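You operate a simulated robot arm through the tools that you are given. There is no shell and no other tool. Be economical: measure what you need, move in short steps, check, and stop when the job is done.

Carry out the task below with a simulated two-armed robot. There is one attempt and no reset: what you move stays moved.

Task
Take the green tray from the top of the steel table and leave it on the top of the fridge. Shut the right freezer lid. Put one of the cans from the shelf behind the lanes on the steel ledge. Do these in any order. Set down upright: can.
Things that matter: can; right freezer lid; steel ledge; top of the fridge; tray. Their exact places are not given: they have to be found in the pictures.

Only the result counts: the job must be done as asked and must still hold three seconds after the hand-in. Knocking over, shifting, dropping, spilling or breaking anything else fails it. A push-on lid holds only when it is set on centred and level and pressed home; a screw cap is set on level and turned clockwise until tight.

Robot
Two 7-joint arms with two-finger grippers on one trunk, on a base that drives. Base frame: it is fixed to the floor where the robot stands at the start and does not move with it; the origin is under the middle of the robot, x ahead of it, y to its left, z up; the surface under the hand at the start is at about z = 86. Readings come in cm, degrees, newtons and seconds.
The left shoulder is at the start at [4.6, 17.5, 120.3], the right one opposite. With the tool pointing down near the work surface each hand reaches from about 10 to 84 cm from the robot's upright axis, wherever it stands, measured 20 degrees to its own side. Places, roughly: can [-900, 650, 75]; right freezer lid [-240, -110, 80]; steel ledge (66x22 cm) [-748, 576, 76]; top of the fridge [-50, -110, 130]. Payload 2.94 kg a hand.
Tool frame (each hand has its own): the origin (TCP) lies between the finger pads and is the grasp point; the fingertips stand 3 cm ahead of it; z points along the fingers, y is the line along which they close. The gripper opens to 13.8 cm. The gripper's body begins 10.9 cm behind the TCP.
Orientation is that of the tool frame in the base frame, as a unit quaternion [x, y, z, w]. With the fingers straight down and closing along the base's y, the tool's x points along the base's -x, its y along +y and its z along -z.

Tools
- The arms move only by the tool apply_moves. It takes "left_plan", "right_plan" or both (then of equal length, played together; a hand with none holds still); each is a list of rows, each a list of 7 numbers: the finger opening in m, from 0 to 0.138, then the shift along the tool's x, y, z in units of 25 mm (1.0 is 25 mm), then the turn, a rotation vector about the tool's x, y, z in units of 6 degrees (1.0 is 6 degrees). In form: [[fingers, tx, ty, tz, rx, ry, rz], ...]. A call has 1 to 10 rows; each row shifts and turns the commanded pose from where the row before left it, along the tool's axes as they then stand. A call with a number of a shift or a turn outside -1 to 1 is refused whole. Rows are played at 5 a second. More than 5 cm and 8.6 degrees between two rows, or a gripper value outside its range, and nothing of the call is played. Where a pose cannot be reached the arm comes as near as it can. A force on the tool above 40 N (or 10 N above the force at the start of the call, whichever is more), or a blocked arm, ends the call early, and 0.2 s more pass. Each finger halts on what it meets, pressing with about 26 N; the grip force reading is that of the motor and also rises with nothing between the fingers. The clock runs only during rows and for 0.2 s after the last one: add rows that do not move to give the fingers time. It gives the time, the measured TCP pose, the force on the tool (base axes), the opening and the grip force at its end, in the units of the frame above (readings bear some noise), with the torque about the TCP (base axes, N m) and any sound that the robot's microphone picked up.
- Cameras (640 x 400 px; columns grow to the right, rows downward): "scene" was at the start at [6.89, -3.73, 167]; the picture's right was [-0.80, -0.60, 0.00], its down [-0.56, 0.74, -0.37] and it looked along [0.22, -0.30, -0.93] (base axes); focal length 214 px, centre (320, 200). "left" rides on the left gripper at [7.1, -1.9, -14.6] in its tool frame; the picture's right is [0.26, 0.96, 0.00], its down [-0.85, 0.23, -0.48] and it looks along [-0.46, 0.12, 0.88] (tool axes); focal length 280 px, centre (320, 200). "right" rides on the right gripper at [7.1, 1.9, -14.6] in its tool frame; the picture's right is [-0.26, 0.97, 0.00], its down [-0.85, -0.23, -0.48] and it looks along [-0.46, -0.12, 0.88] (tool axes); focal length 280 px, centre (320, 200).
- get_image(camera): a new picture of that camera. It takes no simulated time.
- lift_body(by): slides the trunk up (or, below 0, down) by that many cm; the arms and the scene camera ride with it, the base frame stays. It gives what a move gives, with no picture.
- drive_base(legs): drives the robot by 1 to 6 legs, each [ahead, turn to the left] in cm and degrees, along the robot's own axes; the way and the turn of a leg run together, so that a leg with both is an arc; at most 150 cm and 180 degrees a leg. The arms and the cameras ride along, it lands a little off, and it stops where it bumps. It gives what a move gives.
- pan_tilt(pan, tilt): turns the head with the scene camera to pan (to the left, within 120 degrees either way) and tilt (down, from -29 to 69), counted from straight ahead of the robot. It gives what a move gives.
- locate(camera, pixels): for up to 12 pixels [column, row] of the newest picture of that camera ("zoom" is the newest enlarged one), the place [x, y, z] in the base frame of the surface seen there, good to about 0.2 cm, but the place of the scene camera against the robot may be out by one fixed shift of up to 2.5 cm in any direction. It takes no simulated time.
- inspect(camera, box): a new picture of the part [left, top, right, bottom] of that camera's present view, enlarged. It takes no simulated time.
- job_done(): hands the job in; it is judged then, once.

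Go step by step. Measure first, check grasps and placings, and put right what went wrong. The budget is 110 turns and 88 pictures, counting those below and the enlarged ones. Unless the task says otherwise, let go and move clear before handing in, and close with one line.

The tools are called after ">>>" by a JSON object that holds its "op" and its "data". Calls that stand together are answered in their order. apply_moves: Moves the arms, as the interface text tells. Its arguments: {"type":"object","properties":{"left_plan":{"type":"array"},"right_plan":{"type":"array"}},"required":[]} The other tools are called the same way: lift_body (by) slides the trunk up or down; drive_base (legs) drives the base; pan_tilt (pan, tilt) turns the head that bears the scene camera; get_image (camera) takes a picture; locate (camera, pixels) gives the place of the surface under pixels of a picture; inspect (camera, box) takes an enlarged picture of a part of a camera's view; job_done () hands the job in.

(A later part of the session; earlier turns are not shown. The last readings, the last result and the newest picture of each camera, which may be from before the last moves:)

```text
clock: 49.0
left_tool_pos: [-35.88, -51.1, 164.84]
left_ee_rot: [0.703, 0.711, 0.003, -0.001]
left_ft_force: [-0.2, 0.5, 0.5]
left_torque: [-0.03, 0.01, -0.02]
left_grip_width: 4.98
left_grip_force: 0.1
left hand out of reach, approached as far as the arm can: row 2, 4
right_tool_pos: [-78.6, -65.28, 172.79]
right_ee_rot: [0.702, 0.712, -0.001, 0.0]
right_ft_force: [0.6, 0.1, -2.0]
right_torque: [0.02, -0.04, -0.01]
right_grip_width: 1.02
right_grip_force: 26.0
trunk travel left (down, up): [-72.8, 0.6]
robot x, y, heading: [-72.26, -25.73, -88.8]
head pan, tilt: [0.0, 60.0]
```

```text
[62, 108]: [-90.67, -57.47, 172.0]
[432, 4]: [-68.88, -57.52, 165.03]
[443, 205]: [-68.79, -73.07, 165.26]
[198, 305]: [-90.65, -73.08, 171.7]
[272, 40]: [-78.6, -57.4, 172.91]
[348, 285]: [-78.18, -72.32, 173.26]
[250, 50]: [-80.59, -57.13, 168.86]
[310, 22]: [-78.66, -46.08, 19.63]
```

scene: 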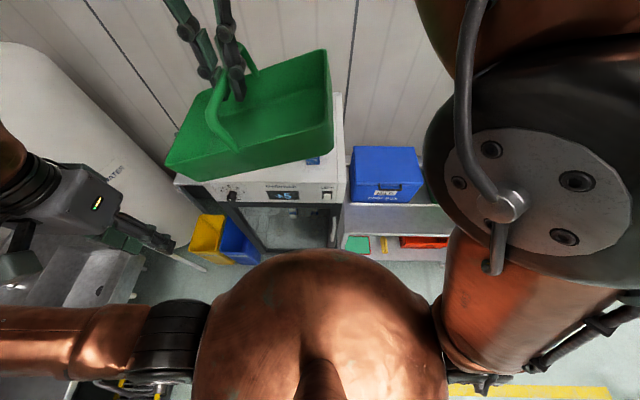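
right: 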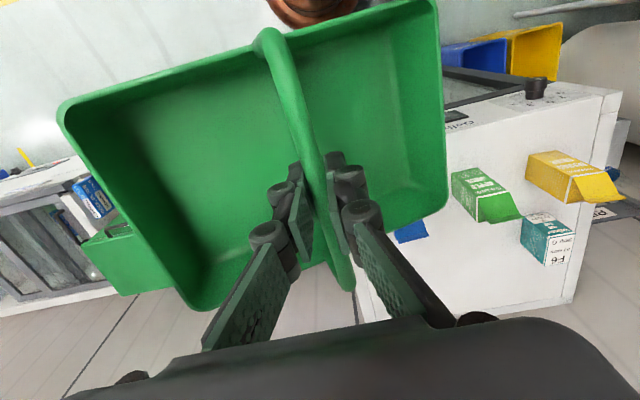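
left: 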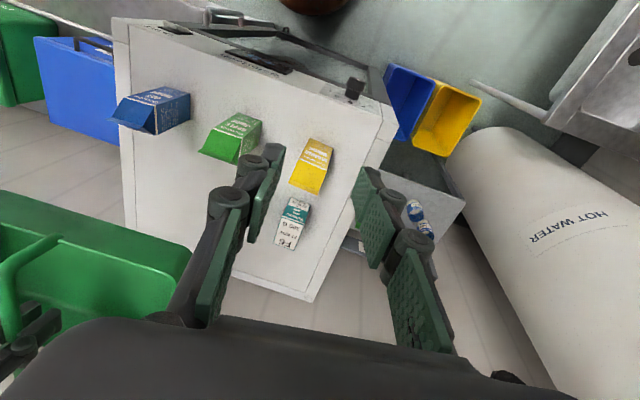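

The tray has rolled 17.6° in the grip (−x side high by 6.9 cm). I'll counter-roll the hand by that, then shift the base 16 cm in +x.

>>> {"op": "apply_moves", "data": {"right_plan": [[0.0, 0, 0, 0, -0.75, 0, 0], [0.0, 0, 0, 0, -0.75, 0, 0], [0.0, 0, 0, 0, -0.75, 0, 0], [0.0, 0, 0, 0, -0.7, 0, 0], [0.0, 0, 0, 0, 0, 0, 0]]}}

>>> {"op": "drive_base", "data": {"legs": [[0, 89], [16, 0], [0, -90]]}}

>>> {"op": "get_image", "data": {"camera": "right"}}

```text
clock: 50.2
left_tool_pos: [-36.01, -51.26, 164.82]
left_ee_rot: [0.702, 0.712, 0.003, 0.0]
left_ft_force: [0.3, 0.1, -0.4]
left_torque: [0.01, 0.0, 0.0]
left_grip_width: 4.97
left_grip_force: 0.2
right_tool_pos: [-78.47, -65.34, 172.78]
right_ee_rot: [0.694, 0.704, 0.109, 0.108]
right_ft_force: [-0.1, 0.4, -1.3]
right_torque: [0.01, 0.0, 0.02]
right_grip_width: 1.04
right_grip_force: 26.0
trunk travel left (down, up): [-72.8, 0.6]
robot x, y, heading: [-72.12, -25.65, -88.7]
head pan, tilt: [0.0, 60.0]
```

```text
clock: 59.3
left_tool_pos: [-19.35, -50.31, 164.92]
left_ee_rot: [0.699, 0.715, 0.003, 0.0]
left_ft_force: [-1.1, 0.4, 0.6]
left_torque: [-0.02, 0.03, -0.03]
left_grip_width: 4.98
left_grip_force: 0.0
right_tool_pos: [-61.75, -64.79, 172.67]
right_ee_rot: [0.69, 0.708, 0.111, 0.107]
right_ft_force: [-0.1, 0.3, -3.1]
right_torque: [0.0, 0.02, -0.01]
right_grip_width: 1.01
right_grip_force: 25.6
trunk travel left (down, up): [-72.8, 0.6]
robot x, y, heading: [-55.87, -25.23, -88.5]
head pan, tilt: [0.0, 60.0]
```

```text
60 pictures are left
```

right: 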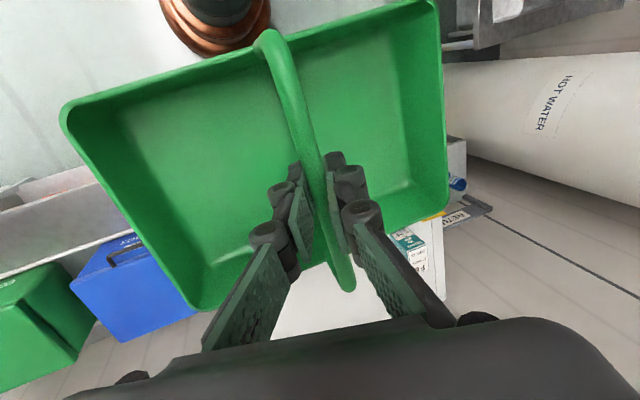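

Checking the tray level and the base footprint visible at (220,40).

>>> {"op": "locate", "data": {"camera": "right", "pixels": [[66, 108], [434, 6], [444, 205], [200, 305], [262, 28], [212, 55], [165, 10], [272, 42], [348, 285], [500, 30], [268, 20]]}}

>>> {"op": "drive_base", "data": {"legs": [[11, 0]]}}

```text
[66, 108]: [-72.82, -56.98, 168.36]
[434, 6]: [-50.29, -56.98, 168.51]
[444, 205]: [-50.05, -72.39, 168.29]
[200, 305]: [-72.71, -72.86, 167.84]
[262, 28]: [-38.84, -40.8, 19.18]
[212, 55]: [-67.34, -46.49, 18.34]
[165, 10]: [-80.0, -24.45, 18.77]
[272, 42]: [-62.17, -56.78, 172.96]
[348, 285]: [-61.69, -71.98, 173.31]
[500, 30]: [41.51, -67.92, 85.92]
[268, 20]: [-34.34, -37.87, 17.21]
```

```text
clock: 60.5
left_tool_pos: [-19.07, -59.95, 164.95]
left_ee_rot: [0.7, 0.714, -0.002, 0.004]
left_ft_force: [0.3, 0.0, 0.3]
left_torque: [0.15, 0.0, -0.01]
left_grip_width: 5.0
left_grip_force: 0.0
right_tool_pos: [-61.44, -74.42, 173.03]
right_ee_rot: [0.689, 0.708, 0.105, 0.111]
right_ft_force: [-0.9, -0.5, -2.7]
right_torque: [0.1, 0.0, 0.05]
right_grip_width: 1.01
right_grip_force: 25.7
trunk travel left (down, up): [-72.8, 0.6]
robot x, y, heading: [-55.22, -36.25, -88.3]
head pan, tilt: [0.0, 60.0]
```

Tray is level (rim 167.8–168.5). Base at y=−36. Extending the tray forward 20 cm at current height.

>>> {"op": "apply_moves", "data": {"right_plan": [[0.0, 0, 0, 0, 0, 0, 0], [0.0, -0.8, 0, 0, 0, 0, 0], [0.0, -0.8, 0, 0, 0, 0, 0], [0.0, -0.8, 0, 0, 0, 0, 0], [0.0, -0.8, 0, 0, 0, 0, 0], [0.0, -0.8, 0, 0, 0, 0, 0], [0.0, -0.8, 0, 0, 0, 0, 0], [0.0, -0.8, 0, 0, 0, 0, 0], [0.0, -0.8, 0, 0, 0, 0, 0], [0.0, 0, 0, 0, 0, 0, 0]]}}

>>> {"op": "get_image", "data": {"camera": "left"}}

```text
clock: 62.7
left_tool_pos: [-19.11, -59.93, 165.01]
left_ee_rot: [0.7, 0.715, -0.002, 0.004]
left_ft_force: [-0.7, -0.2, 0.2]
left_torque: [-0.01, 0.0, -0.03]
left_grip_width: 4.99
left_grip_force: 0.1
right_tool_pos: [-61.32, -90.39, 173.36]
right_ee_rot: [0.689, 0.708, 0.106, 0.111]
right_ft_force: [0.6, 0.6, -1.8]
right_torque: [-0.01, 0.04, 0.0]
right_grip_width: 1.01
right_grip_force: 26.2
trunk travel left (down, up): [-72.8, 0.6]
robot x, y, heading: [-55.8, -36.49, -88.4]
head pan, tilt: [0.0, 60.0]
```

```text
59 pictures are left
```

left: 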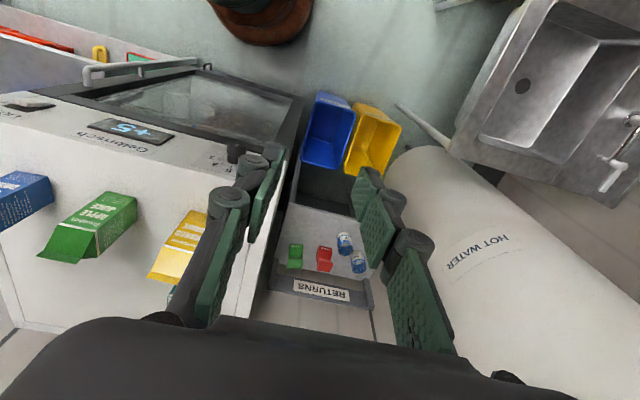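

Stable. Checking carton top heights, then moving on forward and down to z≈161.

>>> {"op": "locate", "data": {"camera": "left", "pixels": [[48, 262], [88, 262], [150, 278], [185, 284], [8, 228], [88, 68], [80, 250], [100, 255]]}}

>>> {"op": "apply_moves", "data": {"right_plan": [[0.0, -0.6, -0.18, 0.57, 0, 0, 0], [0.0, -0.6, -0.18, 0.57, 0, 0, 0], [0.0, -0.6, -0.18, 0.57, 0, 0, 0], [0.0, -0.6, -0.18, 0.57, 0, 0, 0], [0.0, -0.6, -0.18, 0.57, 0, 0, 0], [0.0, -0.6, -0.18, 0.57, 0, 0, 0], [0.0, -0.6, -0.18, 0.57, 0, 0, 0], [0.0, -0.6, -0.18, 0.57, 0, 0, 0], [0.0, 0, 0, 0, 0, 0, 0]]}}

```text
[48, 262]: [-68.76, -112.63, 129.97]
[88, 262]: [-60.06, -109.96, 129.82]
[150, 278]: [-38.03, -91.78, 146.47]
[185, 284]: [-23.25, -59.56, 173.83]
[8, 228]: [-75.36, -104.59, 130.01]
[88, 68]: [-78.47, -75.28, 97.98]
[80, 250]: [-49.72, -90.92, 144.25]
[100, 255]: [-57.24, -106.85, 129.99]
```

```text
clock: 64.7
left_tool_pos: [-19.16, -59.99, 165.0]
left_ee_rot: [0.7, 0.714, -0.001, 0.004]
left_ft_force: [0.4, -1.6, 0.3]
left_torque: [-0.02, 0.0, -0.01]
left_grip_width: 5.01
left_grip_force: 0.1
right_tool_pos: [-60.83, -102.42, 161.48]
right_ee_rot: [0.689, 0.708, 0.106, 0.111]
right_ft_force: [0.3, 0.4, -1.8]
right_torque: [-0.02, -0.06, -0.01]
right_grip_width: 1.02
right_grip_force: 26.5
trunk travel left (down, up): [-72.8, 0.6]
robot x, y, heading: [-55.87, -36.15, -88.3]
head pan, tilt: [0.0, 60.0]
```

Carton tops ≈147, tray bottom ≈152. Continuing to y≈−113.

>>> {"op": "apply_moves", "data": {"right_plan": [[0.0, -0.6, -0.04, 0.12, 0, 0, 0], [0.0, -0.6, -0.04, 0.12, 0, 0, 0], [0.0, -0.6, -0.04, 0.12, 0, 0, 0], [0.0, -0.6, -0.04, 0.12, 0, 0, 0], [0.0, -0.6, -0.04, 0.12, 0, 0, 0], [0.0, -0.6, -0.04, 0.12, 0, 0, 0], [0.0, -0.6, -0.04, 0.12, 0, 0, 0], [0.0, 0, 0, 0, 0, 0, 0]]}}

>>> {"op": "get_image", "data": {"camera": "right"}}

>>> {"op": "get_image", "data": {"camera": "scene"}}

```text
clock: 66.5
left_tool_pos: [-19.34, -60.09, 164.95]
left_ee_rot: [0.7, 0.714, -0.001, 0.003]
left_ft_force: [0.7, -1.1, -0.3]
left_torque: [0.0, -0.04, -0.01]
left_grip_width: 5.03
left_grip_force: 0.0
right_tool_pos: [-60.66, -107.13, 160.58]
right_ee_rot: [0.69, 0.708, 0.106, 0.111]
right_ft_force: [-0.3, 0.1, -0.6]
right_torque: [-0.02, 0.0, -0.01]
right_grip_width: 1.01
right_grip_force: 26.1
right hand out of reach, approached as far as the arm can: row 4, 5, 6, 7
trunk travel left (down, up): [-72.8, 0.6]
robot x, y, heading: [-55.95, -36.43, -88.0]
head pan, tilt: [0.0, 60.0]
```

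```text
58 pictures are left
```

right: 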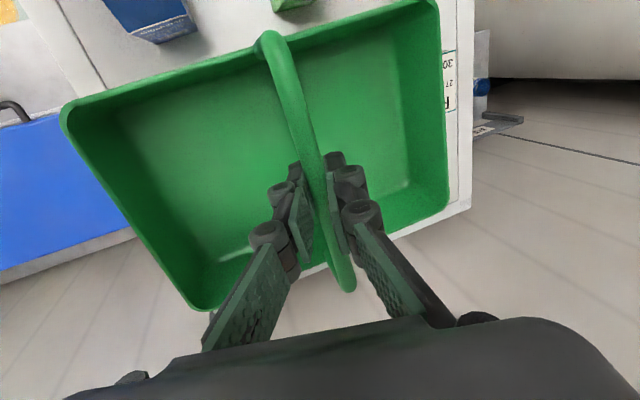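

```text
57 pictures are left
```

scene: 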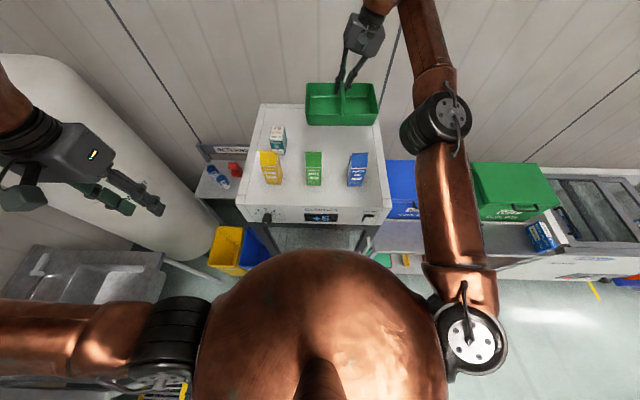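

Near edge of tray at y≈−99, just clear of cartons (−96). Descending 10 cm, with the reach increasing as it comes down.

>>> {"op": "apply_moves", "data": {"right_plan": [[0.0, 0, -0.12, 0.38, 0, 0, 0], [0.0, 0, -0.12, 0.38, 0, 0, 0], [0.0, 0, -0.12, 0.38, 0, 0, 0], [0.0, 0, -0.12, 0.38, 0, 0, 0], [0.0, 0, -0.12, 0.38, 0, 0, 0], [0.0, 0, -0.12, 0.38, 0, 0, 0], [0.0, 0, -0.12, 0.38, 0, 0, 0], [0.0, 0, -0.12, 0.38, 0, 0, 0], [0.0, 0, 0, 0, 0, 0, 0]]}}

>>> {"op": "get_image", "data": {"camera": "scene"}}

```text
clock: 68.5
left_tool_pos: [-19.05, -60.0, 164.88]
left_ee_rot: [0.7, 0.714, -0.002, 0.004]
left_ft_force: [-0.1, 0.7, -0.7]
left_torque: [0.01, 0.02, 0.0]
left_grip_width: 5.01
left_grip_force: 0.1
right_tool_pos: [-60.52, -107.27, 152.64]
right_ee_rot: [0.69, 0.708, 0.105, 0.111]
right_ft_force: [-0.4, 0.0, -1.6]
right_torque: [0.01, 0.0, -0.04]
right_grip_width: 0.99
right_grip_force: 26.4
trunk travel left (down, up): [-72.8, 0.6]
robot x, y, heading: [-55.5, -36.61, -88.1]
head pan, tilt: [0.0, 60.0]
```

```text
56 pictures are left
```

scene: 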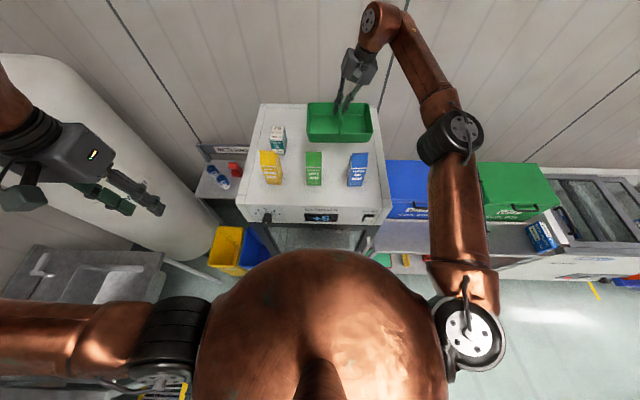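

Tray at y=−107.3, z=152.6. Moving 4 cm further back, then down to 2 cm above the top.

>>> {"op": "apply_moves", "data": {"right_plan": [[0.0, -0.8, 0, 0, 0, 0, 0], [0.0, -0.8, 0, 0, 0, 0, 0], [0.0, 0, -0.15, 0.48, 0, 0, 0], [0.0, 0, -0.15, 0.48, 0, 0, 0], [0.0, 0, -0.15, 0.48, 0, 0, 0], [0.0, 0, -0.15, 0.48, 0, 0, 0], [0.0, 0, -0.15, 0.48, 0, 0, 0], [0.0, 0, -0.15, 0.48, 0, 0, 0], [0.0, 0, -0.15, 0.48, 0, 0, 0], [0.0, 0, 0, 0, 0, 0, 0]]}}

>>> {"op": "get_image", "data": {"camera": "right"}}

>>> {"op": "inspect", "data": {"camera": "scene", "box": [220, 60, 420, 220]}}

```text
clock: 70.7
left_tool_pos: [-19.09, -60.05, 165.0]
left_ee_rot: [0.7, 0.714, -0.001, 0.004]
left_ft_force: [0.2, -0.1, -0.2]
left_torque: [0.02, 0.01, -0.02]
left_grip_width: 5.0
left_grip_force: 0.1
right_tool_pos: [-60.54, -110.53, 143.73]
right_ee_rot: [0.689, 0.708, 0.105, 0.112]
right_ft_force: [-1.4, 0.4, -1.5]
right_torque: [0.01, -0.02, 0.01]
right_grip_width: 1.04
right_grip_force: 26.2
right hand out of reach, approached as far as the arm can: row 2
trunk travel left (down, up): [-72.8, 0.6]
robot x, y, heading: [-55.7, -36.18, -88.5]
head pan, tilt: [0.0, 60.0]
```

```text
55 pictures are left
```

right: 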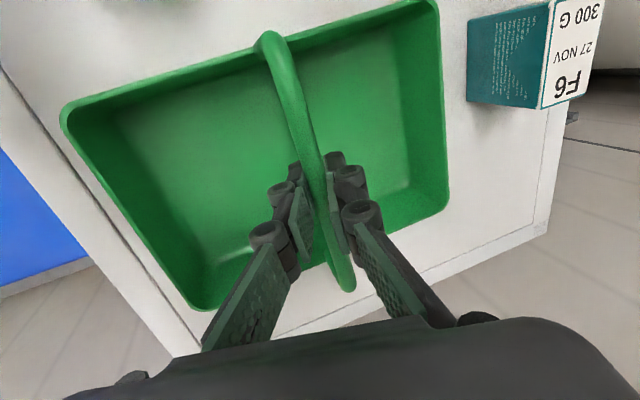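

```text
2.50 times, centred on (320, 140) of scene
```

zoom: 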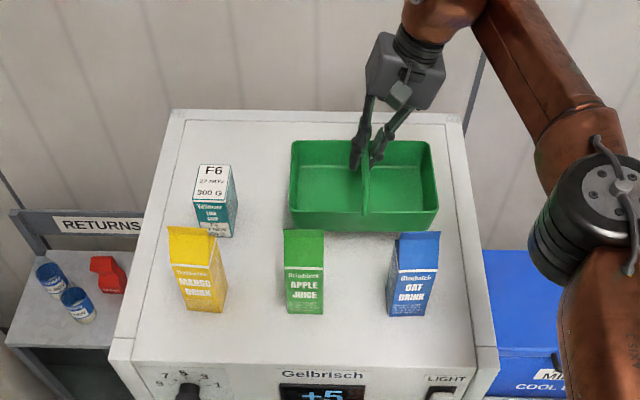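

The tray is clear of all cartons, ~4 cm above the top. Lowering gently to contact.

>>> {"op": "apply_moves", "data": {"right_plan": [[0.0, 0, -0.12, 0.38, 0, 0, 0], [0.0, 0, -0.12, 0.38, 0, 0, 0], [0.0, 0, -0.08, 0.23, 0, 0, 0], [0.0, 0, -0.08, 0.23, 0, 0, 0], [0.0, 0, -0.08, 0.23, 0, 0, 0], [0.0, 0, -0.05, 0.15, 0, 0, 0], [0.0, 0, 0, 0, 0, 0, 0]]}}

>>> {"op": "get_image", "data": {"camera": "right"}}

```text
clock: 72.3
left_tool_pos: [-19.14, -59.99, 164.97]
left_ee_rot: [0.7, 0.715, -0.002, 0.004]
left_ft_force: [0.1, -0.5, 0.0]
left_torque: [0.03, 0.0, 0.03]
left_grip_width: 5.02
left_grip_force: 0.1
right_tool_pos: [-60.81, -110.48, 139.96]
right_ee_rot: [0.69, 0.707, 0.106, 0.114]
right_ft_force: [-1.4, -5.7, 18.1]
right_torque: [0.22, 0.01, -0.06]
right_grip_width: 0.99
right_grip_force: 25.5
trunk travel left (down, up): [-72.8, 0.6]
robot x, y, heading: [-55.4, -36.43, -88.2]
head pan, tilt: [0.0, 60.0]
```

```text
53 pictures are left
```

right: 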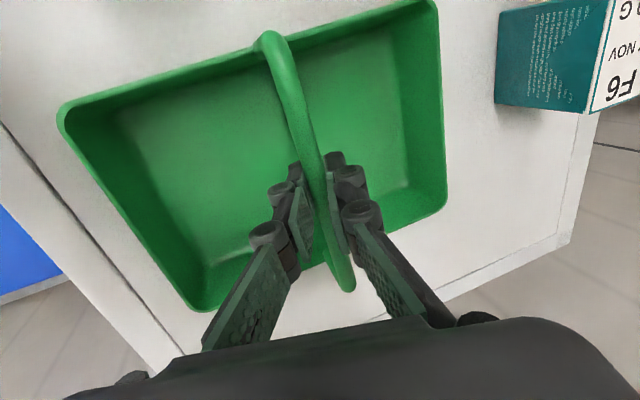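

Contact at z=140 with 18 N upward. Opening and withdrawing along the tool axis.

>>> {"op": "apply_moves", "data": {"right_plan": [[0.0, 0, 0.05, -0.15, 0, 0, 0], [0.03, 0, 0, 0, 0, 0, 0], [0.06, 0, 0, 0, 0, 0, 0], [0.06, 0, 0, 0, 0, 0, 0], [0.06, 0, 0, 0, 0, 0, 0], [0.06, 0, 0, -0.5, 0, 0, 0], [0.06, 0, 0, -1, 0, 0, 0], [0.06, 0, 0, -1, 0, 0, 0], [0.06, 0.3, 0, -1, 0, 0, 0], [0.06, 0, 0, 0, 0, 0, 0]]}}

>>> {"op": "get_image", "data": {"camera": "right"}}

```text
clock: 74.5
left_tool_pos: [-18.99, -60.14, 165.02]
left_ee_rot: [0.7, 0.715, -0.001, 0.004]
left_ft_force: [-0.1, -0.3, -0.6]
left_torque: [0.02, 0.01, -0.02]
left_grip_width: 5.02
left_grip_force: 0.0
right_tool_pos: [-63.29, -109.86, 148.28]
right_ee_rot: [0.69, 0.707, 0.106, 0.11]
right_ft_force: [-0.9, 0.2, 0.5]
right_torque: [0.02, -0.02, 0.01]
right_grip_width: 6.0
right_grip_force: 0.0
trunk travel left (down, up): [-72.8, 0.6]
robot x, y, heading: [-55.75, -36.7, -88.4]
head pan, tilt: [0.0, 60.0]
```

```text
52 pictures are left
```

right: 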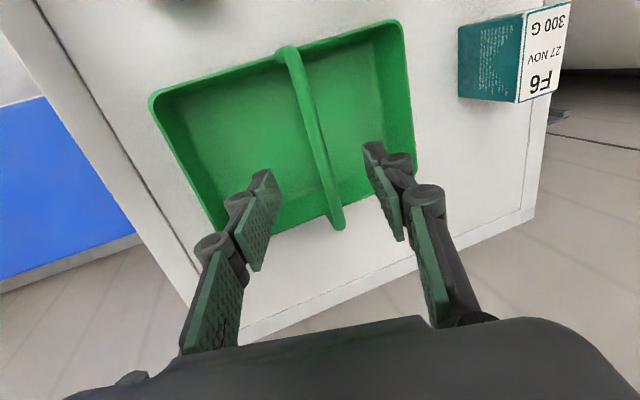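

Tray stands free on the fridge. Retracting the hand up and back over the cartons, then un-rolling.

>>> {"op": "apply_moves", "data": {"right_plan": [[0.06, 0.2, 0.3, -0.95, 0, 0, 0], [0.06, 0.2, 0.3, -0.95, 0, 0, 0], [0.06, 0.2, 0.3, -0.95, 0, 0, 0], [0.06, 0.2, 0.3, -0.95, 0, 0, 0], [0.06, 0.2, 0.3, -0.95, 0, 0, 0], [0.06, 1, 0, 0, 0, 0, 0], [0.06, 1, 0, 0, 0, 0, 0], [0.06, 1, 0, 0, 0, 0, 0], [0.06, 1, 0, 0, 0, 0, 0], [0.06, 1, 0, 0, 0, 0, 0]]}}

>>> {"op": "apply_moves", "data": {"right_plan": [[0.06, 1, 0, 0, 0, 0, 0], [0.06, 1, 0, 0, 0, 0, 0], [0.06, 1, 0, 0, 0, 0, 0], [0.06, 1, 0, 0, 0, 0, 0], [0.06, 1, 0, 0, 0, 0, 0], [0.06, 1, 0, 0, 0.9, 0, 0], [0.06, 0, 0, 0, 0.9, 0, 0], [0.06, 0, 0, 0, 0.9, 0, 0], [0.06, 0, 0, 0, 0.25, 0, 0]]}}

>>> {"op": "drive_base", "data": {"legs": [[-50, 0]]}}

>>> {"op": "pan_tilt", "data": {"pan": 0, "tilt": 30}}

>>> {"op": "get_image", "data": {"camera": "scene"}}

```text
clock: 76.7
left_tool_pos: [-19.27, -59.99, 164.95]
left_ee_rot: [0.7, 0.714, -0.002, 0.004]
left_ft_force: [0.5, 0.2, 0.2]
left_torque: [-0.02, -0.01, 0.01]
left_grip_width: 5.02
left_grip_force: 0.1
right_tool_pos: [-64.15, -94.57, 160.61]
right_ee_rot: [0.69, 0.707, 0.106, 0.111]
right_ft_force: [0.1, 0.9, -0.1]
right_torque: [-0.04, -0.01, -0.03]
right_grip_width: 5.99
right_grip_force: 0.0
trunk travel left (down, up): [-72.8, 0.6]
robot x, y, heading: [-55.29, -36.54, -88.2]
head pan, tilt: [0.0, 60.0]
```

```text
clock: 78.7
left_tool_pos: [-19.01, -59.96, 164.96]
left_ee_rot: [0.699, 0.715, -0.002, 0.004]
left_ft_force: [0.0, 0.2, 1.1]
left_torque: [0.01, -0.01, 0.02]
left_grip_width: 4.99
left_grip_force: 0.0
right_tool_pos: [-64.23, -79.55, 160.4]
right_ee_rot: [0.698, 0.716, -0.005, 0.004]
right_ft_force: [1.6, -0.8, -0.1]
right_torque: [-0.03, -0.01, 0.02]
right_grip_width: 5.99
right_grip_force: 0.0
trunk travel left (down, up): [-72.8, 0.6]
robot x, y, heading: [-55.79, -36.2, -88.1]
head pan, tilt: [0.0, 60.0]
```

```text
clock: 81.7
left_tool_pos: [-20.68, -10.12, 164.95]
left_ee_rot: [0.697, 0.717, -0.002, 0.003]
left_ft_force: [0.5, -0.5, -0.9]
left_torque: [-0.01, -0.01, 0.02]
left_grip_width: 4.98
left_grip_force: 0.1
right_tool_pos: [-65.56, -30.01, 160.4]
right_ee_rot: [0.696, 0.718, -0.004, 0.002]
right_ft_force: [0.7, 1.2, 0.3]
right_torque: [0.0, 0.0, 0.04]
right_grip_width: 5.99
right_grip_force: 0.0
trunk travel left (down, up): [-72.8, 0.6]
robot x, y, heading: [-57.53, 13.33, -88.1]
head pan, tilt: [0.0, 60.0]
```

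```text
clock: 82.6
left_tool_pos: [-20.55, -10.07, 165.02]
left_ee_rot: [0.697, 0.717, -0.001, 0.004]
left_ft_force: [0.6, -0.3, 0.3]
left_torque: [0.03, -0.01, 0.03]
left_grip_width: 5.01
left_grip_force: 0.0
right_tool_pos: [-65.45, -29.85, 160.32]
right_ee_rot: [0.696, 0.718, -0.005, 0.005]
right_ft_force: [-0.4, -0.1, 0.6]
right_torque: [0.01, -0.03, 0.03]
right_grip_width: 5.99
right_grip_force: 0.1
trunk travel left (down, up): [-72.8, 0.6]
robot x, y, heading: [-57.29, 13.43, -88.0]
head pan, tilt: [0.0, 30.0]
```

```text
51 pictures are left
```

scene: 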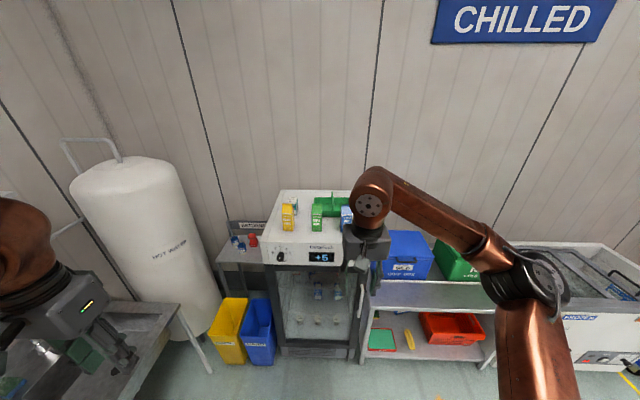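

Tray done. Now heading to the freezer: lowering the trunk, turning right, driving along and turning to face it.

>>> {"op": "lift_body", "data": {"by": -30}}

>>> {"op": "drive_base", "data": {"legs": [[0, -92], [150, 0], [30, 0], [0, 90]]}}

>>> {"op": "get_image", "data": {"camera": "scene"}}

```text
clock: 85.6
left_tool_pos: [-20.62, -11.94, 133.85]
left_ee_rot: [0.697, 0.717, 0.014, -0.011]
left_ft_force: [-0.2, -0.1, 0.4]
left_torque: [-0.02, 0.0, 0.04]
left_grip_width: 5.0
left_grip_force: 0.1
right_tool_pos: [-65.54, -29.85, 130.34]
right_ee_rot: [0.695, 0.719, -0.004, 0.004]
right_ft_force: [0.5, 0.3, 0.8]
right_torque: [-0.03, 0.01, -0.01]
right_grip_width: 6.01
right_grip_force: 0.1
trunk travel left (down, up): [-42.8, 30.6]
robot x, y, heading: [-57.43, 13.7, -88.1]
head pan, tilt: [0.0, 30.0]
```

```text
clock: 86.6
left_tool_pos: [-22.74, -12.62, 133.13]
left_ee_rot: [0.71, 0.704, 0.022, -0.011]
left_ft_force: [0.0, -1.0, 0.4]
left_torque: [0.02, -0.05, 0.02]
left_grip_width: 5.02
left_grip_force: 0.1
right_tool_pos: [-67.45, -29.46, 130.28]
right_ee_rot: [0.711, 0.703, -0.004, 0.004]
right_ft_force: [0.3, 0.5, -0.8]
right_torque: [-0.01, -0.04, 0.0]
right_grip_width: 5.99
right_grip_force: 0.0
trunk travel left (down, up): [-42.8, 30.6]
robot x, y, heading: [-57.68, 13.56, -90.3]
head pan, tilt: [0.0, 30.0]
stopped in leg 1: the robot was blocked; the commanded pose is now the measured one
```

```text
50 pictures are left
```

scene: 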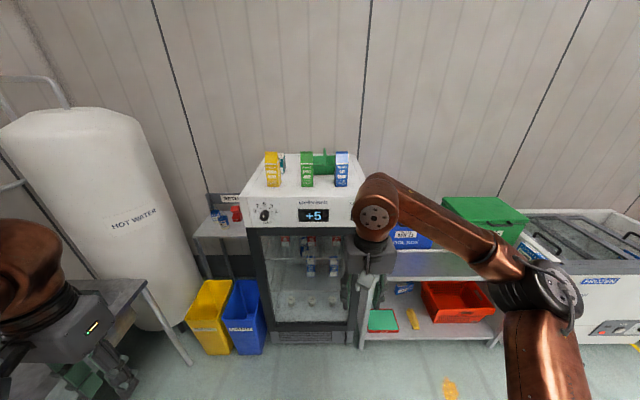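

The turn was blocked, and the left hand's attitude shifted; something touches the left arm. Looking left.

>>> {"op": "pan_tilt", "data": {"pan": 70, "tilt": 40}}

>>> {"op": "get_image", "data": {"camera": "scene"}}

>>> {"op": "get_image", "data": {"camera": "left"}}

```text
clock: 88.0
left_tool_pos: [-22.68, -12.6, 133.04]
left_ee_rot: [0.71, 0.704, 0.02, -0.011]
left_ft_force: [-0.7, -0.7, -0.3]
left_torque: [0.03, -0.01, -0.02]
left_grip_width: 4.99
left_grip_force: 0.1
right_tool_pos: [-67.36, -29.56, 130.36]
right_ee_rot: [0.711, 0.703, -0.005, 0.004]
right_ft_force: [-0.6, -1.0, -0.8]
right_torque: [-0.01, -0.03, 0.04]
right_grip_width: 6.0
right_grip_force: 0.0
trunk travel left (down, up): [-42.8, 30.6]
robot x, y, heading: [-57.31, 13.23, -90.1]
head pan, tilt: [70.0, 40.0]
```

```text
49 pictures are left
```

scene: 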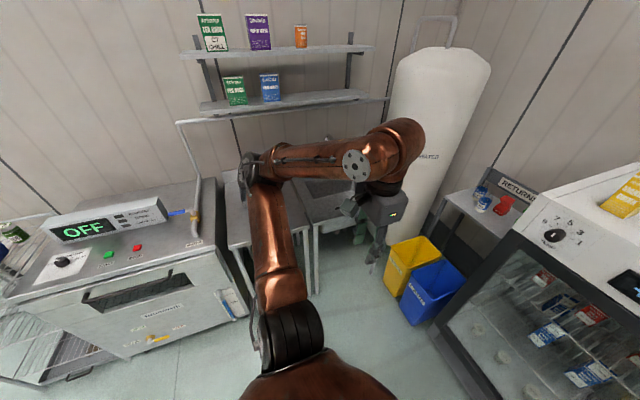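

```text
48 pictures are left
```

left: 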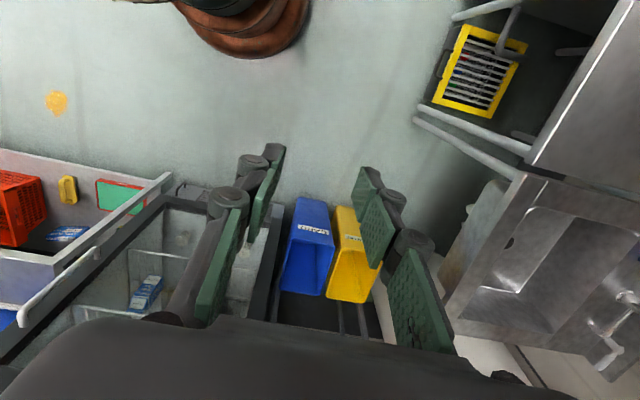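

>>> {"op": "locate", "data": {"camera": "scene", "pixels": [[250, 165], [245, 185], [270, 230], [194, 200], [230, 180], [360, 165], [185, 122], [250, 205]]}}

>>> {"op": "inspect", "data": {"camera": "scene", "box": [160, 80, 440, 320]}}

```text
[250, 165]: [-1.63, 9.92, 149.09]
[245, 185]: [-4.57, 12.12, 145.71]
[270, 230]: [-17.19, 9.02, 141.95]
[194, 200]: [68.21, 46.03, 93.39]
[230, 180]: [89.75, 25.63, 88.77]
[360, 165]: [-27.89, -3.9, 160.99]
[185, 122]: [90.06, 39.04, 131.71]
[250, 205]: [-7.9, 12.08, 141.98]
```

```text
1.67 times, centred on (300, 200) of scene
```

zoom: 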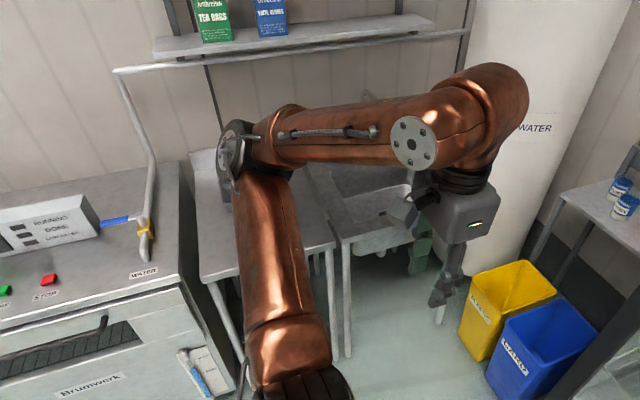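

Nothing touches the left arm externally; it's just folded near its limit. I'll extend it forward out of the fold.

>>> {"op": "apply_moves", "data": {"left_plan": [[0.05, 0, 0, 0, 0, 0, 0], [0.05, -0.6, 0, 0, 0, 0, 0], [0.05, -0.8, 0, 0, 0, 0, 0], [0.05, -0.8, 0, 0, 0, 0, 0], [0.05, -0.8, 0, 0, 0, 0, 0], [0.05, -0.8, 0, 0, 0, 0, 0], [0.05, -0.8, 0, 0, 0, 0, 0], [0.05, -0.8, 0, 0, 0, 0, 0], [0.05, -0.8, 0, 0, 0, 0, 0], [0.05, 0, 0, 0, 0, 0, 0]]}}

>>> {"op": "drive_base", "data": {"legs": [[0, -90]]}}

```text
clock: 90.2
left_tool_pos: [-22.94, -27.86, 132.34]
left_ee_rot: [0.71, 0.704, 0.019, -0.01]
left_ft_force: [0.5, 0.7, 0.1]
left_torque: [0.0, 0.02, 0.01]
left_grip_width: 5.01
left_grip_force: 0.1
right_tool_pos: [-67.45, -29.42, 130.33]
right_ee_rot: [0.711, 0.704, -0.005, 0.004]
right_ft_force: [0.4, 0.5, 0.1]
right_torque: [-0.02, 0.0, 0.02]
right_grip_width: 5.99
right_grip_force: 0.1
trunk travel left (down, up): [-42.8, 30.6]
robot x, y, heading: [-57.56, 13.4, -90.4]
head pan, tilt: [70.0, 40.0]
```

```text
clock: 94.4
left_tool_pos: [-97.88, -22.02, 132.2]
left_ee_rot: [1.0, 0.005, 0.023, 0.006]
left_ft_force: [0.4, 0.5, -0.1]
left_torque: [-0.01, -0.02, 0.02]
left_grip_width: 5.0
left_grip_force: 0.1
right_tool_pos: [-100.53, 22.54, 130.29]
right_ee_rot: [1.0, 0.004, -0.006, 0.0]
right_ft_force: [-0.5, -0.1, 0.2]
right_torque: [0.0, 0.01, 0.04]
right_grip_width: 6.0
right_grip_force: 0.1
trunk travel left (down, up): [-42.8, 30.6]
robot x, y, heading: [-57.17, 13.22, -179.2]
head pan, tilt: [70.0, 40.0]
```

Turned to heading 180. Driving to x≈−225 and facing the freezer.

>>> {"op": "drive_base", "data": {"legs": [[150, 0], [25, 0], [0, 90]]}}

>>> {"op": "pan_tilt", "data": {"pan": 0, "tilt": 45}}

>>> {"op": "get_image", "data": {"camera": "scene"}}

```text
clock: 106.6
left_tool_pos: [-192.01, -30.3, 132.3]
left_ee_rot: [0.724, 0.69, 0.02, -0.01]
left_ft_force: [0.3, 0.2, -0.9]
left_torque: [-0.02, 0.01, 0.01]
left_grip_width: 5.01
left_grip_force: 0.2
right_tool_pos: [-236.49, -30.26, 130.29]
right_ee_rot: [0.724, 0.69, -0.005, 0.004]
right_ft_force: [-0.2, 0.1, 0.2]
right_torque: [0.01, -0.01, 0.02]
right_grip_width: 6.02
right_grip_force: 0.1
trunk travel left (down, up): [-42.8, 30.6]
robot x, y, heading: [-224.94, 12.32, -92.2]
head pan, tilt: [70.0, 40.0]
```

```text
clock: 108.0
left_tool_pos: [-191.96, -30.34, 132.25]
left_ee_rot: [0.724, 0.69, 0.021, -0.01]
left_ft_force: [0.3, -0.5, -0.2]
left_torque: [0.02, 0.0, 0.0]
left_grip_width: 4.98
left_grip_force: 0.0
right_tool_pos: [-236.55, -30.3, 130.3]
right_ee_rot: [0.724, 0.69, -0.005, 0.004]
right_ft_force: [-0.4, 0.0, 0.1]
right_torque: [0.01, -0.02, 0.0]
right_grip_width: 5.97
right_grip_force: 0.0
trunk travel left (down, up): [-42.8, 30.6]
robot x, y, heading: [-224.76, 12.32, -92.5]
head pan, tilt: [0.0, 45.0]
```

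```text
46 pictures are left
```

scene: 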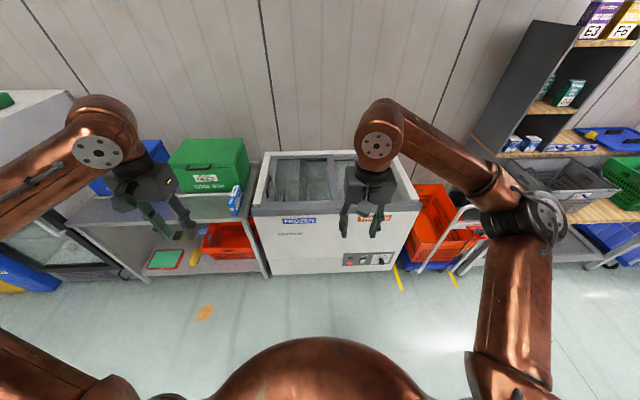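

Zooming on the freezer top.

>>> {"op": "drive_base", "data": {"legs": [[25, 0]]}}

>>> {"op": "apply_moves", "data": {"right_plan": [[0.06, 0.5, -1, 0, 0, 0, 0], [0.06, 0.5, -1, 0, 0, 0, 0], [0.06, 0.5, -1, 0, 0, 0, 0], [0.06, 0.5, -1, 0, 0, 0, 0], [0.06, 0.5, -1, 0, 0, 0, 0], [0.06, 0, -1, 0, 0, 0, 0], [0.06, 0, -1, 0, 0, 0, 0], [0.06, 0, 0, 0, 0, 0, 0]]}}

>>> {"op": "pan_tilt", "data": {"pan": 0, "tilt": 50}}

>>> {"op": "inspect", "data": {"camera": "scene", "box": [180, 60, 480, 270]}}

```text
clock: 109.9
left_tool_pos: [-193.34, -55.91, 132.32]
left_ee_rot: [0.725, 0.689, 0.02, -0.01]
left_ft_force: [0.3, -0.4, -1.3]
left_torque: [0.03, 0.0, 0.02]
left_grip_width: 4.98
left_grip_force: 0.2
right_tool_pos: [-237.81, -55.53, 130.21]
right_ee_rot: [0.726, 0.688, -0.004, 0.004]
right_ft_force: [-0.4, -0.4, 0.5]
right_torque: [0.07, -0.02, 0.0]
right_grip_width: 6.01
right_grip_force: 0.0
trunk travel left (down, up): [-42.8, 30.6]
robot x, y, heading: [-225.67, -13.01, -92.9]
head pan, tilt: [0.0, 45.0]
```

```text
clock: 111.7
left_tool_pos: [-193.26, -55.8, 132.27]
left_ee_rot: [0.725, 0.689, 0.02, -0.01]
left_ft_force: [-0.7, 0.1, -0.2]
left_torque: [0.0, -0.01, 0.0]
left_grip_width: 5.0
left_grip_force: 0.0
right_tool_pos: [-254.83, -48.65, 130.44]
right_ee_rot: [0.725, 0.689, -0.004, 0.004]
right_ft_force: [0.2, 0.2, 0.1]
right_torque: [0.05, 0.05, 0.0]
right_grip_width: 5.99
right_grip_force: 0.2
trunk travel left (down, up): [-42.8, 30.6]
robot x, y, heading: [-225.51, -13.02, -92.5]
head pan, tilt: [0.0, 45.0]
```

```text
clock: 112.3
left_tool_pos: [-193.27, -55.84, 132.22]
left_ee_rot: [0.725, 0.689, 0.02, -0.01]
left_ft_force: [-0.4, -0.2, 0.1]
left_torque: [0.01, 0.01, 0.03]
left_grip_width: 4.98
left_grip_force: 0.0
right_tool_pos: [-254.93, -48.56, 130.36]
right_ee_rot: [0.725, 0.688, -0.005, 0.004]
right_ft_force: [-0.6, -0.4, 0.2]
right_torque: [-0.01, -0.04, 0.02]
right_grip_width: 6.0
right_grip_force: 0.0
trunk travel left (down, up): [-42.8, 30.6]
robot x, y, heading: [-225.81, -13.19, -92.5]
head pan, tilt: [0.0, 50.0]
```

```text
1.90 times, centred on (330, 165) of scene
```

zoom: 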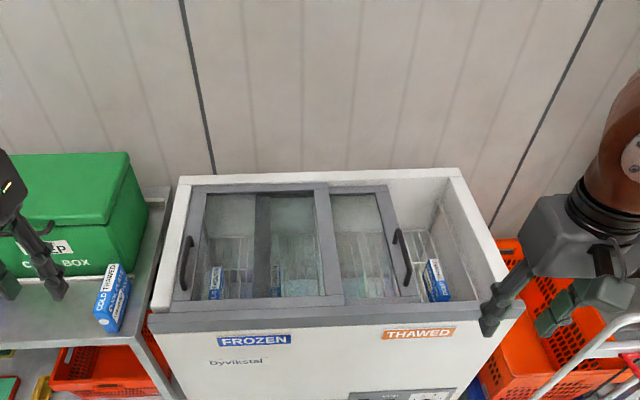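

Sliding lids: the right lid (handle at zoom (402,258)) is about a quarter open and must slide right (−x). Measuring.

>>> {"op": "locate", "data": {"camera": "zoom", "pixels": [[398, 235], [402, 258], [408, 282], [388, 250], [394, 230], [412, 290], [455, 180], [500, 285], [345, 260], [187, 262], [436, 300], [470, 230]]}}

>>> {"op": "inspect", "data": {"camera": "scene", "box": [310, 120, 450, 230]}}

```text
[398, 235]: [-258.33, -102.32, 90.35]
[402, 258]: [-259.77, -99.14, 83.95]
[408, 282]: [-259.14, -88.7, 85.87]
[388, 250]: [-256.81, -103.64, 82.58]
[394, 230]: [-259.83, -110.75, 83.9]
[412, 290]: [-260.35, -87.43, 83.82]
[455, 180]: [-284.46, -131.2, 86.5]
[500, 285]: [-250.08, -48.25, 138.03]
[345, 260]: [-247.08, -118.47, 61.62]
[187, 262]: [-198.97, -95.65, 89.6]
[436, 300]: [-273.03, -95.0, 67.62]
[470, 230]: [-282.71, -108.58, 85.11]
```

```text
3.64 times, centred on (380, 175) of scene
```

zoom: 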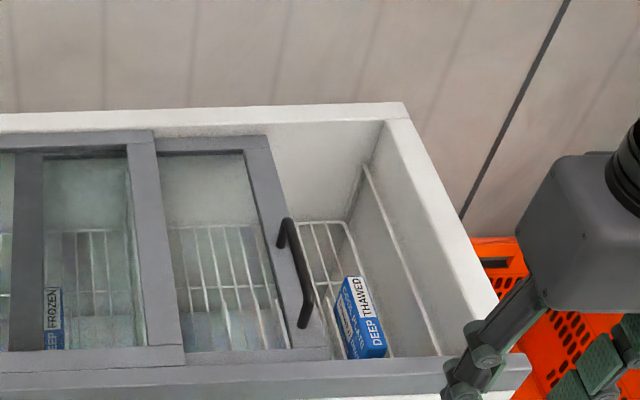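

The lid handle is a bar along y at x≈−258.5, y −87…−106, z≈88–90; it has to slide ~22 cm in −x. Moving the base nearer and over with a diagonal leg.

>>> {"op": "drive_base", "data": {"legs": [[0, -40], [25, 0], [0, 42.5]]}}

>>> {"op": "apply_moves", "data": {"right_plan": [[0.06, -0.7, 0, 0, 0, 0, 0], [0.06, -0.7, 0, 0, 0, 0, 0], [0.06, 0, 0, 0, 0, 0, 0]]}}

>>> {"op": "get_image", "data": {"camera": "right"}}

```text
clock: 118.0
left_tool_pos: [-208.26, -72.77, 132.24]
left_ee_rot: [0.707, 0.706, 0.021, -0.01]
left_ft_force: [-0.5, 0.7, -0.3]
left_torque: [0.0, -0.02, 0.0]
left_grip_width: 5.01
left_grip_force: 0.1
right_tool_pos: [-270.14, -68.56, 130.26]
right_ee_rot: [0.708, 0.707, -0.005, 0.003]
right_ft_force: [0.5, 0.7, 0.9]
right_torque: [-0.02, 0.02, 0.0]
right_grip_width: 6.02
right_grip_force: 0.0
trunk travel left (down, up): [-42.8, 30.6]
robot x, y, heading: [-242.79, -31.55, -89.9]
head pan, tilt: [0.0, 50.0]
```

```text
clock: 118.8
left_tool_pos: [-208.28, -72.72, 132.19]
left_ee_rot: [0.707, 0.706, 0.02, -0.011]
left_ft_force: [0.6, 0.0, 0.1]
left_torque: [-0.02, 0.02, -0.01]
left_grip_width: 5.01
left_grip_force: 0.2
right_tool_pos: [-270.06, -71.96, 130.51]
right_ee_rot: [0.708, 0.706, -0.005, 0.004]
right_ft_force: [0.4, -0.3, -0.6]
right_torque: [0.01, 0.01, 0.0]
right_grip_width: 6.02
right_grip_force: 0.1
trunk travel left (down, up): [-42.8, 30.6]
robot x, y, heading: [-243.27, -31.92, -89.5]
head pan, tilt: [0.0, 50.0]
```

```text
43 pictures are left
```

right: 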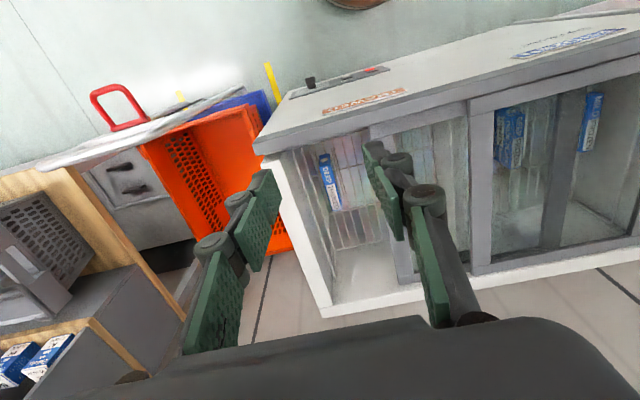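

Handle is hidden behind the finger. Moving the hand forward/left for a clear view.

>>> {"op": "apply_moves", "data": {"right_plan": [[0.1, -0.7, 0.65, 0, 0, 0, 0], [0.1, -0.7, 0.65, 0, 0, 0, 0], [0.1, -0.7, 0.65, 0, 0, 0, 0], [0.1, -0.7, 0.65, 0, 0, 0, 0], [0.1, -0.7, 0.65, 0, 0, 0, 0], [0.1, -0.7, 0.65, 0.2, 0, 0, 0], [0.1, -0.7, 0.65, 0.2, 0, 0, 0], [0.1, 0, 0, 0, 0, 0, 0]]}}

>>> {"op": "get_image", "data": {"camera": "right"}}

```text
clock: 120.6
left_tool_pos: [-208.4, -72.67, 132.33]
left_ee_rot: [0.707, 0.706, 0.021, -0.01]
left_ft_force: [-1.4, -0.8, 1.2]
left_torque: [0.01, -0.05, 0.01]
left_grip_width: 5.02
left_grip_force: 0.0
right_tool_pos: [-258.92, -84.17, 129.5]
right_ee_rot: [0.708, 0.707, -0.005, 0.003]
right_ft_force: [0.0, 0.2, 0.3]
right_torque: [-0.02, -0.03, -0.03]
right_grip_width: 10.01
right_grip_force: 0.0
trunk travel left (down, up): [-42.8, 30.6]
robot x, y, heading: [-243.0, -31.89, -89.6]
head pan, tilt: [0.0, 50.0]
```

```text
42 pictures are left
```

right: 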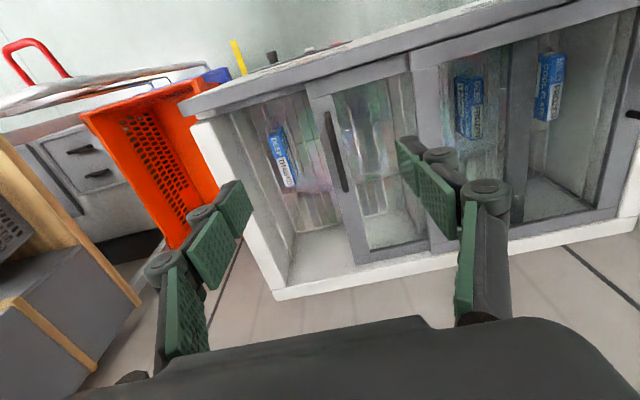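

>>> {"op": "locate", "data": {"camera": "right", "pixels": [[328, 118], [332, 135], [337, 155], [342, 175], [346, 190], [325, 150], [350, 210], [200, 130], [265, 270], [320, 97], [420, 230]]}}

>>> {"op": "inspect", "data": {"camera": "right", "box": [180, 60, 460, 290]}}

```text
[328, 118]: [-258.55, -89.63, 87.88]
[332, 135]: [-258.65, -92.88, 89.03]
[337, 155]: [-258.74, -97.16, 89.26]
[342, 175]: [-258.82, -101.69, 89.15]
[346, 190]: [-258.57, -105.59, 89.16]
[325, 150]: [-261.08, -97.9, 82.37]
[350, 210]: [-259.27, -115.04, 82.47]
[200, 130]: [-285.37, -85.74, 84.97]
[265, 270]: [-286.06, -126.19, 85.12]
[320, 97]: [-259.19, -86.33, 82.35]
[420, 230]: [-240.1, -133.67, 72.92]
```

```text
1.74 times, centred on (320, 175) of right
```

zoom: 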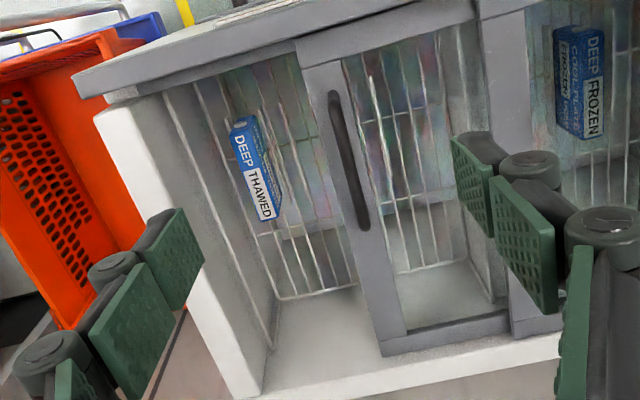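

Handle centre (−258.7,−97), top 89.3, frame 82.4. Moving over it and down to TCP z≈88.

>>> {"op": "apply_moves", "data": {"right_plan": [[0.06, -0.87, 0.01, 0.9, 0, 0, 0], [0.06, -0.87, 0.01, 0.9, 0, 0, 0], [0.06, -0.87, 0.01, 0.9, 0, 0, 0], [0.06, -0.87, 0.01, 0.9, 0, 0, 0], [0.06, -0.87, 0.01, 0.9, 0, 0, 0], [0.06, -0.87, 0.01, 0.9, 0, 0, 0], [0.06, 0, 0, 1, 0, 0, 0], [0.06, 0, 0, 1, 0, 0, 0], [0.06, 0, 0, 1, 0, 0, 0], [0.06, 0, 0, 1, 0, 0, 0]]}}

>>> {"op": "apply_moves", "data": {"right_plan": [[0.06, 0, 0, 1, 0, 0, 0], [0.06, 0, 0, 1, 0, 0, 0], [0.06, 0, 0, 1, 0, 0, 0], [0.06, 0, 0, 0.6, 0, 0, 0], [0.06, 0, 0, 0.6, 0, 0, 0], [0.06, 0, 0, 0, 0, 0, 0]]}}

>>> {"op": "get_image", "data": {"camera": "right"}}

```text
clock: 122.8
left_tool_pos: [-208.27, -72.76, 132.14]
left_ee_rot: [0.707, 0.707, 0.021, -0.01]
left_ft_force: [-0.5, 1.3, 0.0]
left_torque: [-0.01, -0.03, 0.01]
left_grip_width: 5.0
left_grip_force: 0.0
right_tool_pos: [-258.77, -97.78, 106.01]
right_ee_rot: [0.708, 0.706, -0.004, 0.003]
right_ft_force: [0.2, -0.8, 0.0]
right_torque: [0.01, -0.02, 0.0]
right_grip_width: 5.98
right_grip_force: 0.0
trunk travel left (down, up): [-42.8, 30.6]
robot x, y, heading: [-243.11, -31.76, -89.7]
head pan, tilt: [0.0, 50.0]
```

```text
clock: 124.2
left_tool_pos: [-208.17, -72.68, 132.25]
left_ee_rot: [0.707, 0.707, 0.021, -0.011]
left_ft_force: [0.3, -0.3, 0.4]
left_torque: [0.03, 0.02, 0.01]
left_grip_width: 5.0
left_grip_force: 0.0
right_tool_pos: [-258.88, -97.89, 95.77]
right_ee_rot: [0.708, 0.706, -0.005, 0.004]
right_ft_force: [0.1, -0.5, 0.0]
right_torque: [-0.01, -0.01, -0.02]
right_grip_width: 5.99
right_grip_force: 0.1
trunk travel left (down, up): [-42.8, 30.6]
robot x, y, heading: [-243.09, -31.53, -89.7]
head pan, tilt: [0.0, 50.0]
```

```text
40 pictures are left
```

right: 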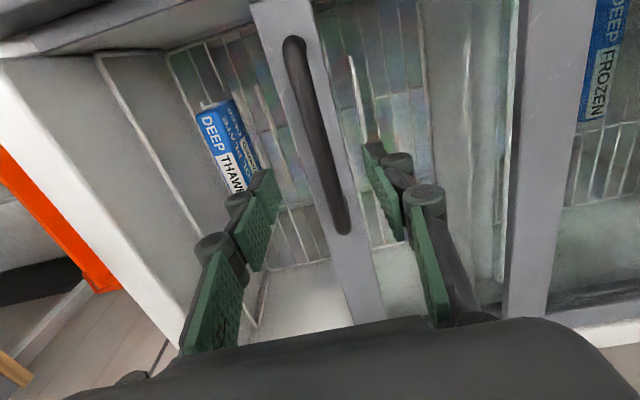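

Well aligned over the handle. Down 7.8 cm more and close.

>>> {"op": "apply_moves", "data": {"right_plan": [[0.06, 0, 0, 0.8, 0, 0, 0], [0.06, 0, 0, 0.8, 0, 0, 0], [0.06, 0, 0, 0.8, 0, 0, 0], [0.06, 0, 0, 0.7, 0, 0, 0], [0.0, 0, 0, 0, 0, 0, 0], [0.0, 0, 0, 0, 0, 0, 0], [0.0, 0, 0, 0, 0, 0, 0], [0.0, 0, 0, 0, 0, 0, 0], [0.0, 0, 0, 0, 0, 0, 0]]}}

>>> {"op": "apply_moves", "data": {"right_plan": [[0.0, 0, -0.8, 0, 0, 0, 0], [0.0, 0, -0.8, 0, 0, 0, 0], [0.0, 0, -0.8, 0, 0, 0, 0], [0.0, 0, -0.8, 0, 0, 0, 0], [0.0, 0, -0.8, 0, 0, 0, 0], [0.0, 0, -0.8, 0, 0, 0, 0], [0.0, 0, -0.8, 0, 0, 0, 0], [0.0, 0, -0.8, 0, 0, 0, 0], [0.0, 0, -0.8, 0, 0, 0, 0], [0.0, 0, 0, 0, 0, 0, 0]]}}

>>> {"op": "get_image", "data": {"camera": "right"}}

```text
clock: 126.2
left_tool_pos: [-208.18, -72.65, 132.3]
left_ee_rot: [0.708, 0.706, 0.02, -0.011]
left_ft_force: [0.2, 0.3, -0.1]
left_torque: [0.0, 0.0, -0.03]
left_grip_width: 5.03
left_grip_force: 0.1
right_tool_pos: [-258.69, -97.87, 87.85]
right_ee_rot: [0.707, 0.707, -0.004, 0.003]
right_ft_force: [3.3, 0.2, -4.8]
right_torque: [-0.81, -0.01, 0.16]
right_grip_width: 1.45
right_grip_force: 40.5
trunk travel left (down, up): [-42.8, 30.6]
robot x, y, heading: [-243.14, -31.73, -89.6]
head pan, tilt: [0.0, 50.0]
```

```text
clock: 128.4
left_tool_pos: [-208.28, -72.84, 132.24]
left_ee_rot: [0.708, 0.706, 0.021, -0.009]
left_ft_force: [-0.1, 0.0, 0.0]
left_torque: [0.0, -0.05, 0.01]
left_grip_width: 5.0
left_grip_force: 0.0
right_tool_pos: [-276.73, -97.93, 87.96]
right_ee_rot: [0.709, 0.706, -0.003, 0.002]
right_ft_force: [1.4, 9.1, -15.1]
right_torque: [-0.24, 0.0, 0.35]
right_grip_width: 1.43
right_grip_force: 40.4
trunk travel left (down, up): [-42.8, 30.6]
robot x, y, heading: [-243.22, -31.83, -89.7]
head pan, tilt: [0.0, 50.0]
```

```text
39 pictures are left
```

right: 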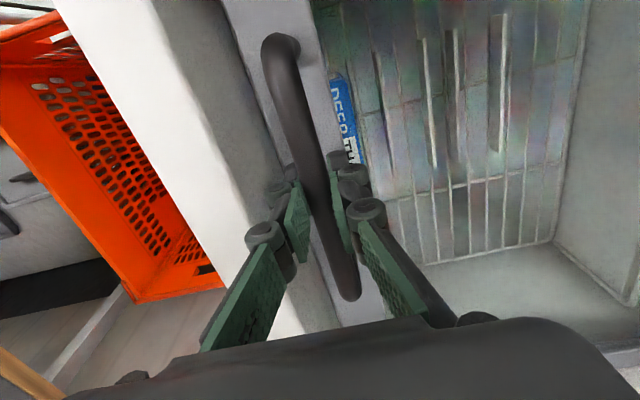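

The lid slid 18 cm; a small gap to the wall remains. Continuing until it stops.

>>> {"op": "apply_moves", "data": {"right_plan": [[0.0, 0, -0.4, 0, 0, 0, 0], [0.0, 0, -0.4, 0, 0, 0, 0], [0.0, 0, -0.4, 0, 0, 0, 0], [0.0, 0, -0.3, 0, 0, 0, 0], [0.0, 0, -0.3, 0, 0, 0, 0], [0.0, 0, -0.3, 0, 0, 0, 0], [0.0, 0, 0, 0, 0, 0, 0]]}}

>>> {"op": "get_image", "data": {"camera": "right"}}

```text
clock: 129.5
left_tool_pos: [-208.29, -72.55, 132.27]
left_ee_rot: [0.706, 0.707, 0.021, -0.01]
left_ft_force: [-0.4, 1.1, 0.0]
left_torque: [-0.01, -0.07, 0.02]
left_grip_width: 5.02
left_grip_force: 0.1
right_tool_pos: [-279.54, -97.77, 87.93]
right_ee_rot: [0.703, 0.711, 0.003, 0.01]
right_ft_force: [9.7, -0.1, -1.8]
right_torque: [0.3, 0.03, -0.61]
right_grip_width: 1.47
right_grip_force: 40.2
trunk travel left (down, up): [-42.8, 30.6]
robot x, y, heading: [-243.27, -31.73, -89.6]
head pan, tilt: [0.0, 50.0]
stopped in row 5 (right hand): the force on the tool passed its limit at 45 N (the readings are from after the stop); the commanded pose is now the measured one
```

```text
38 pictures are left
```

right: 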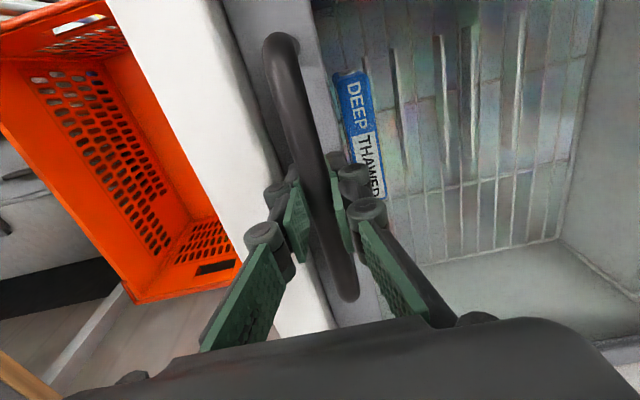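

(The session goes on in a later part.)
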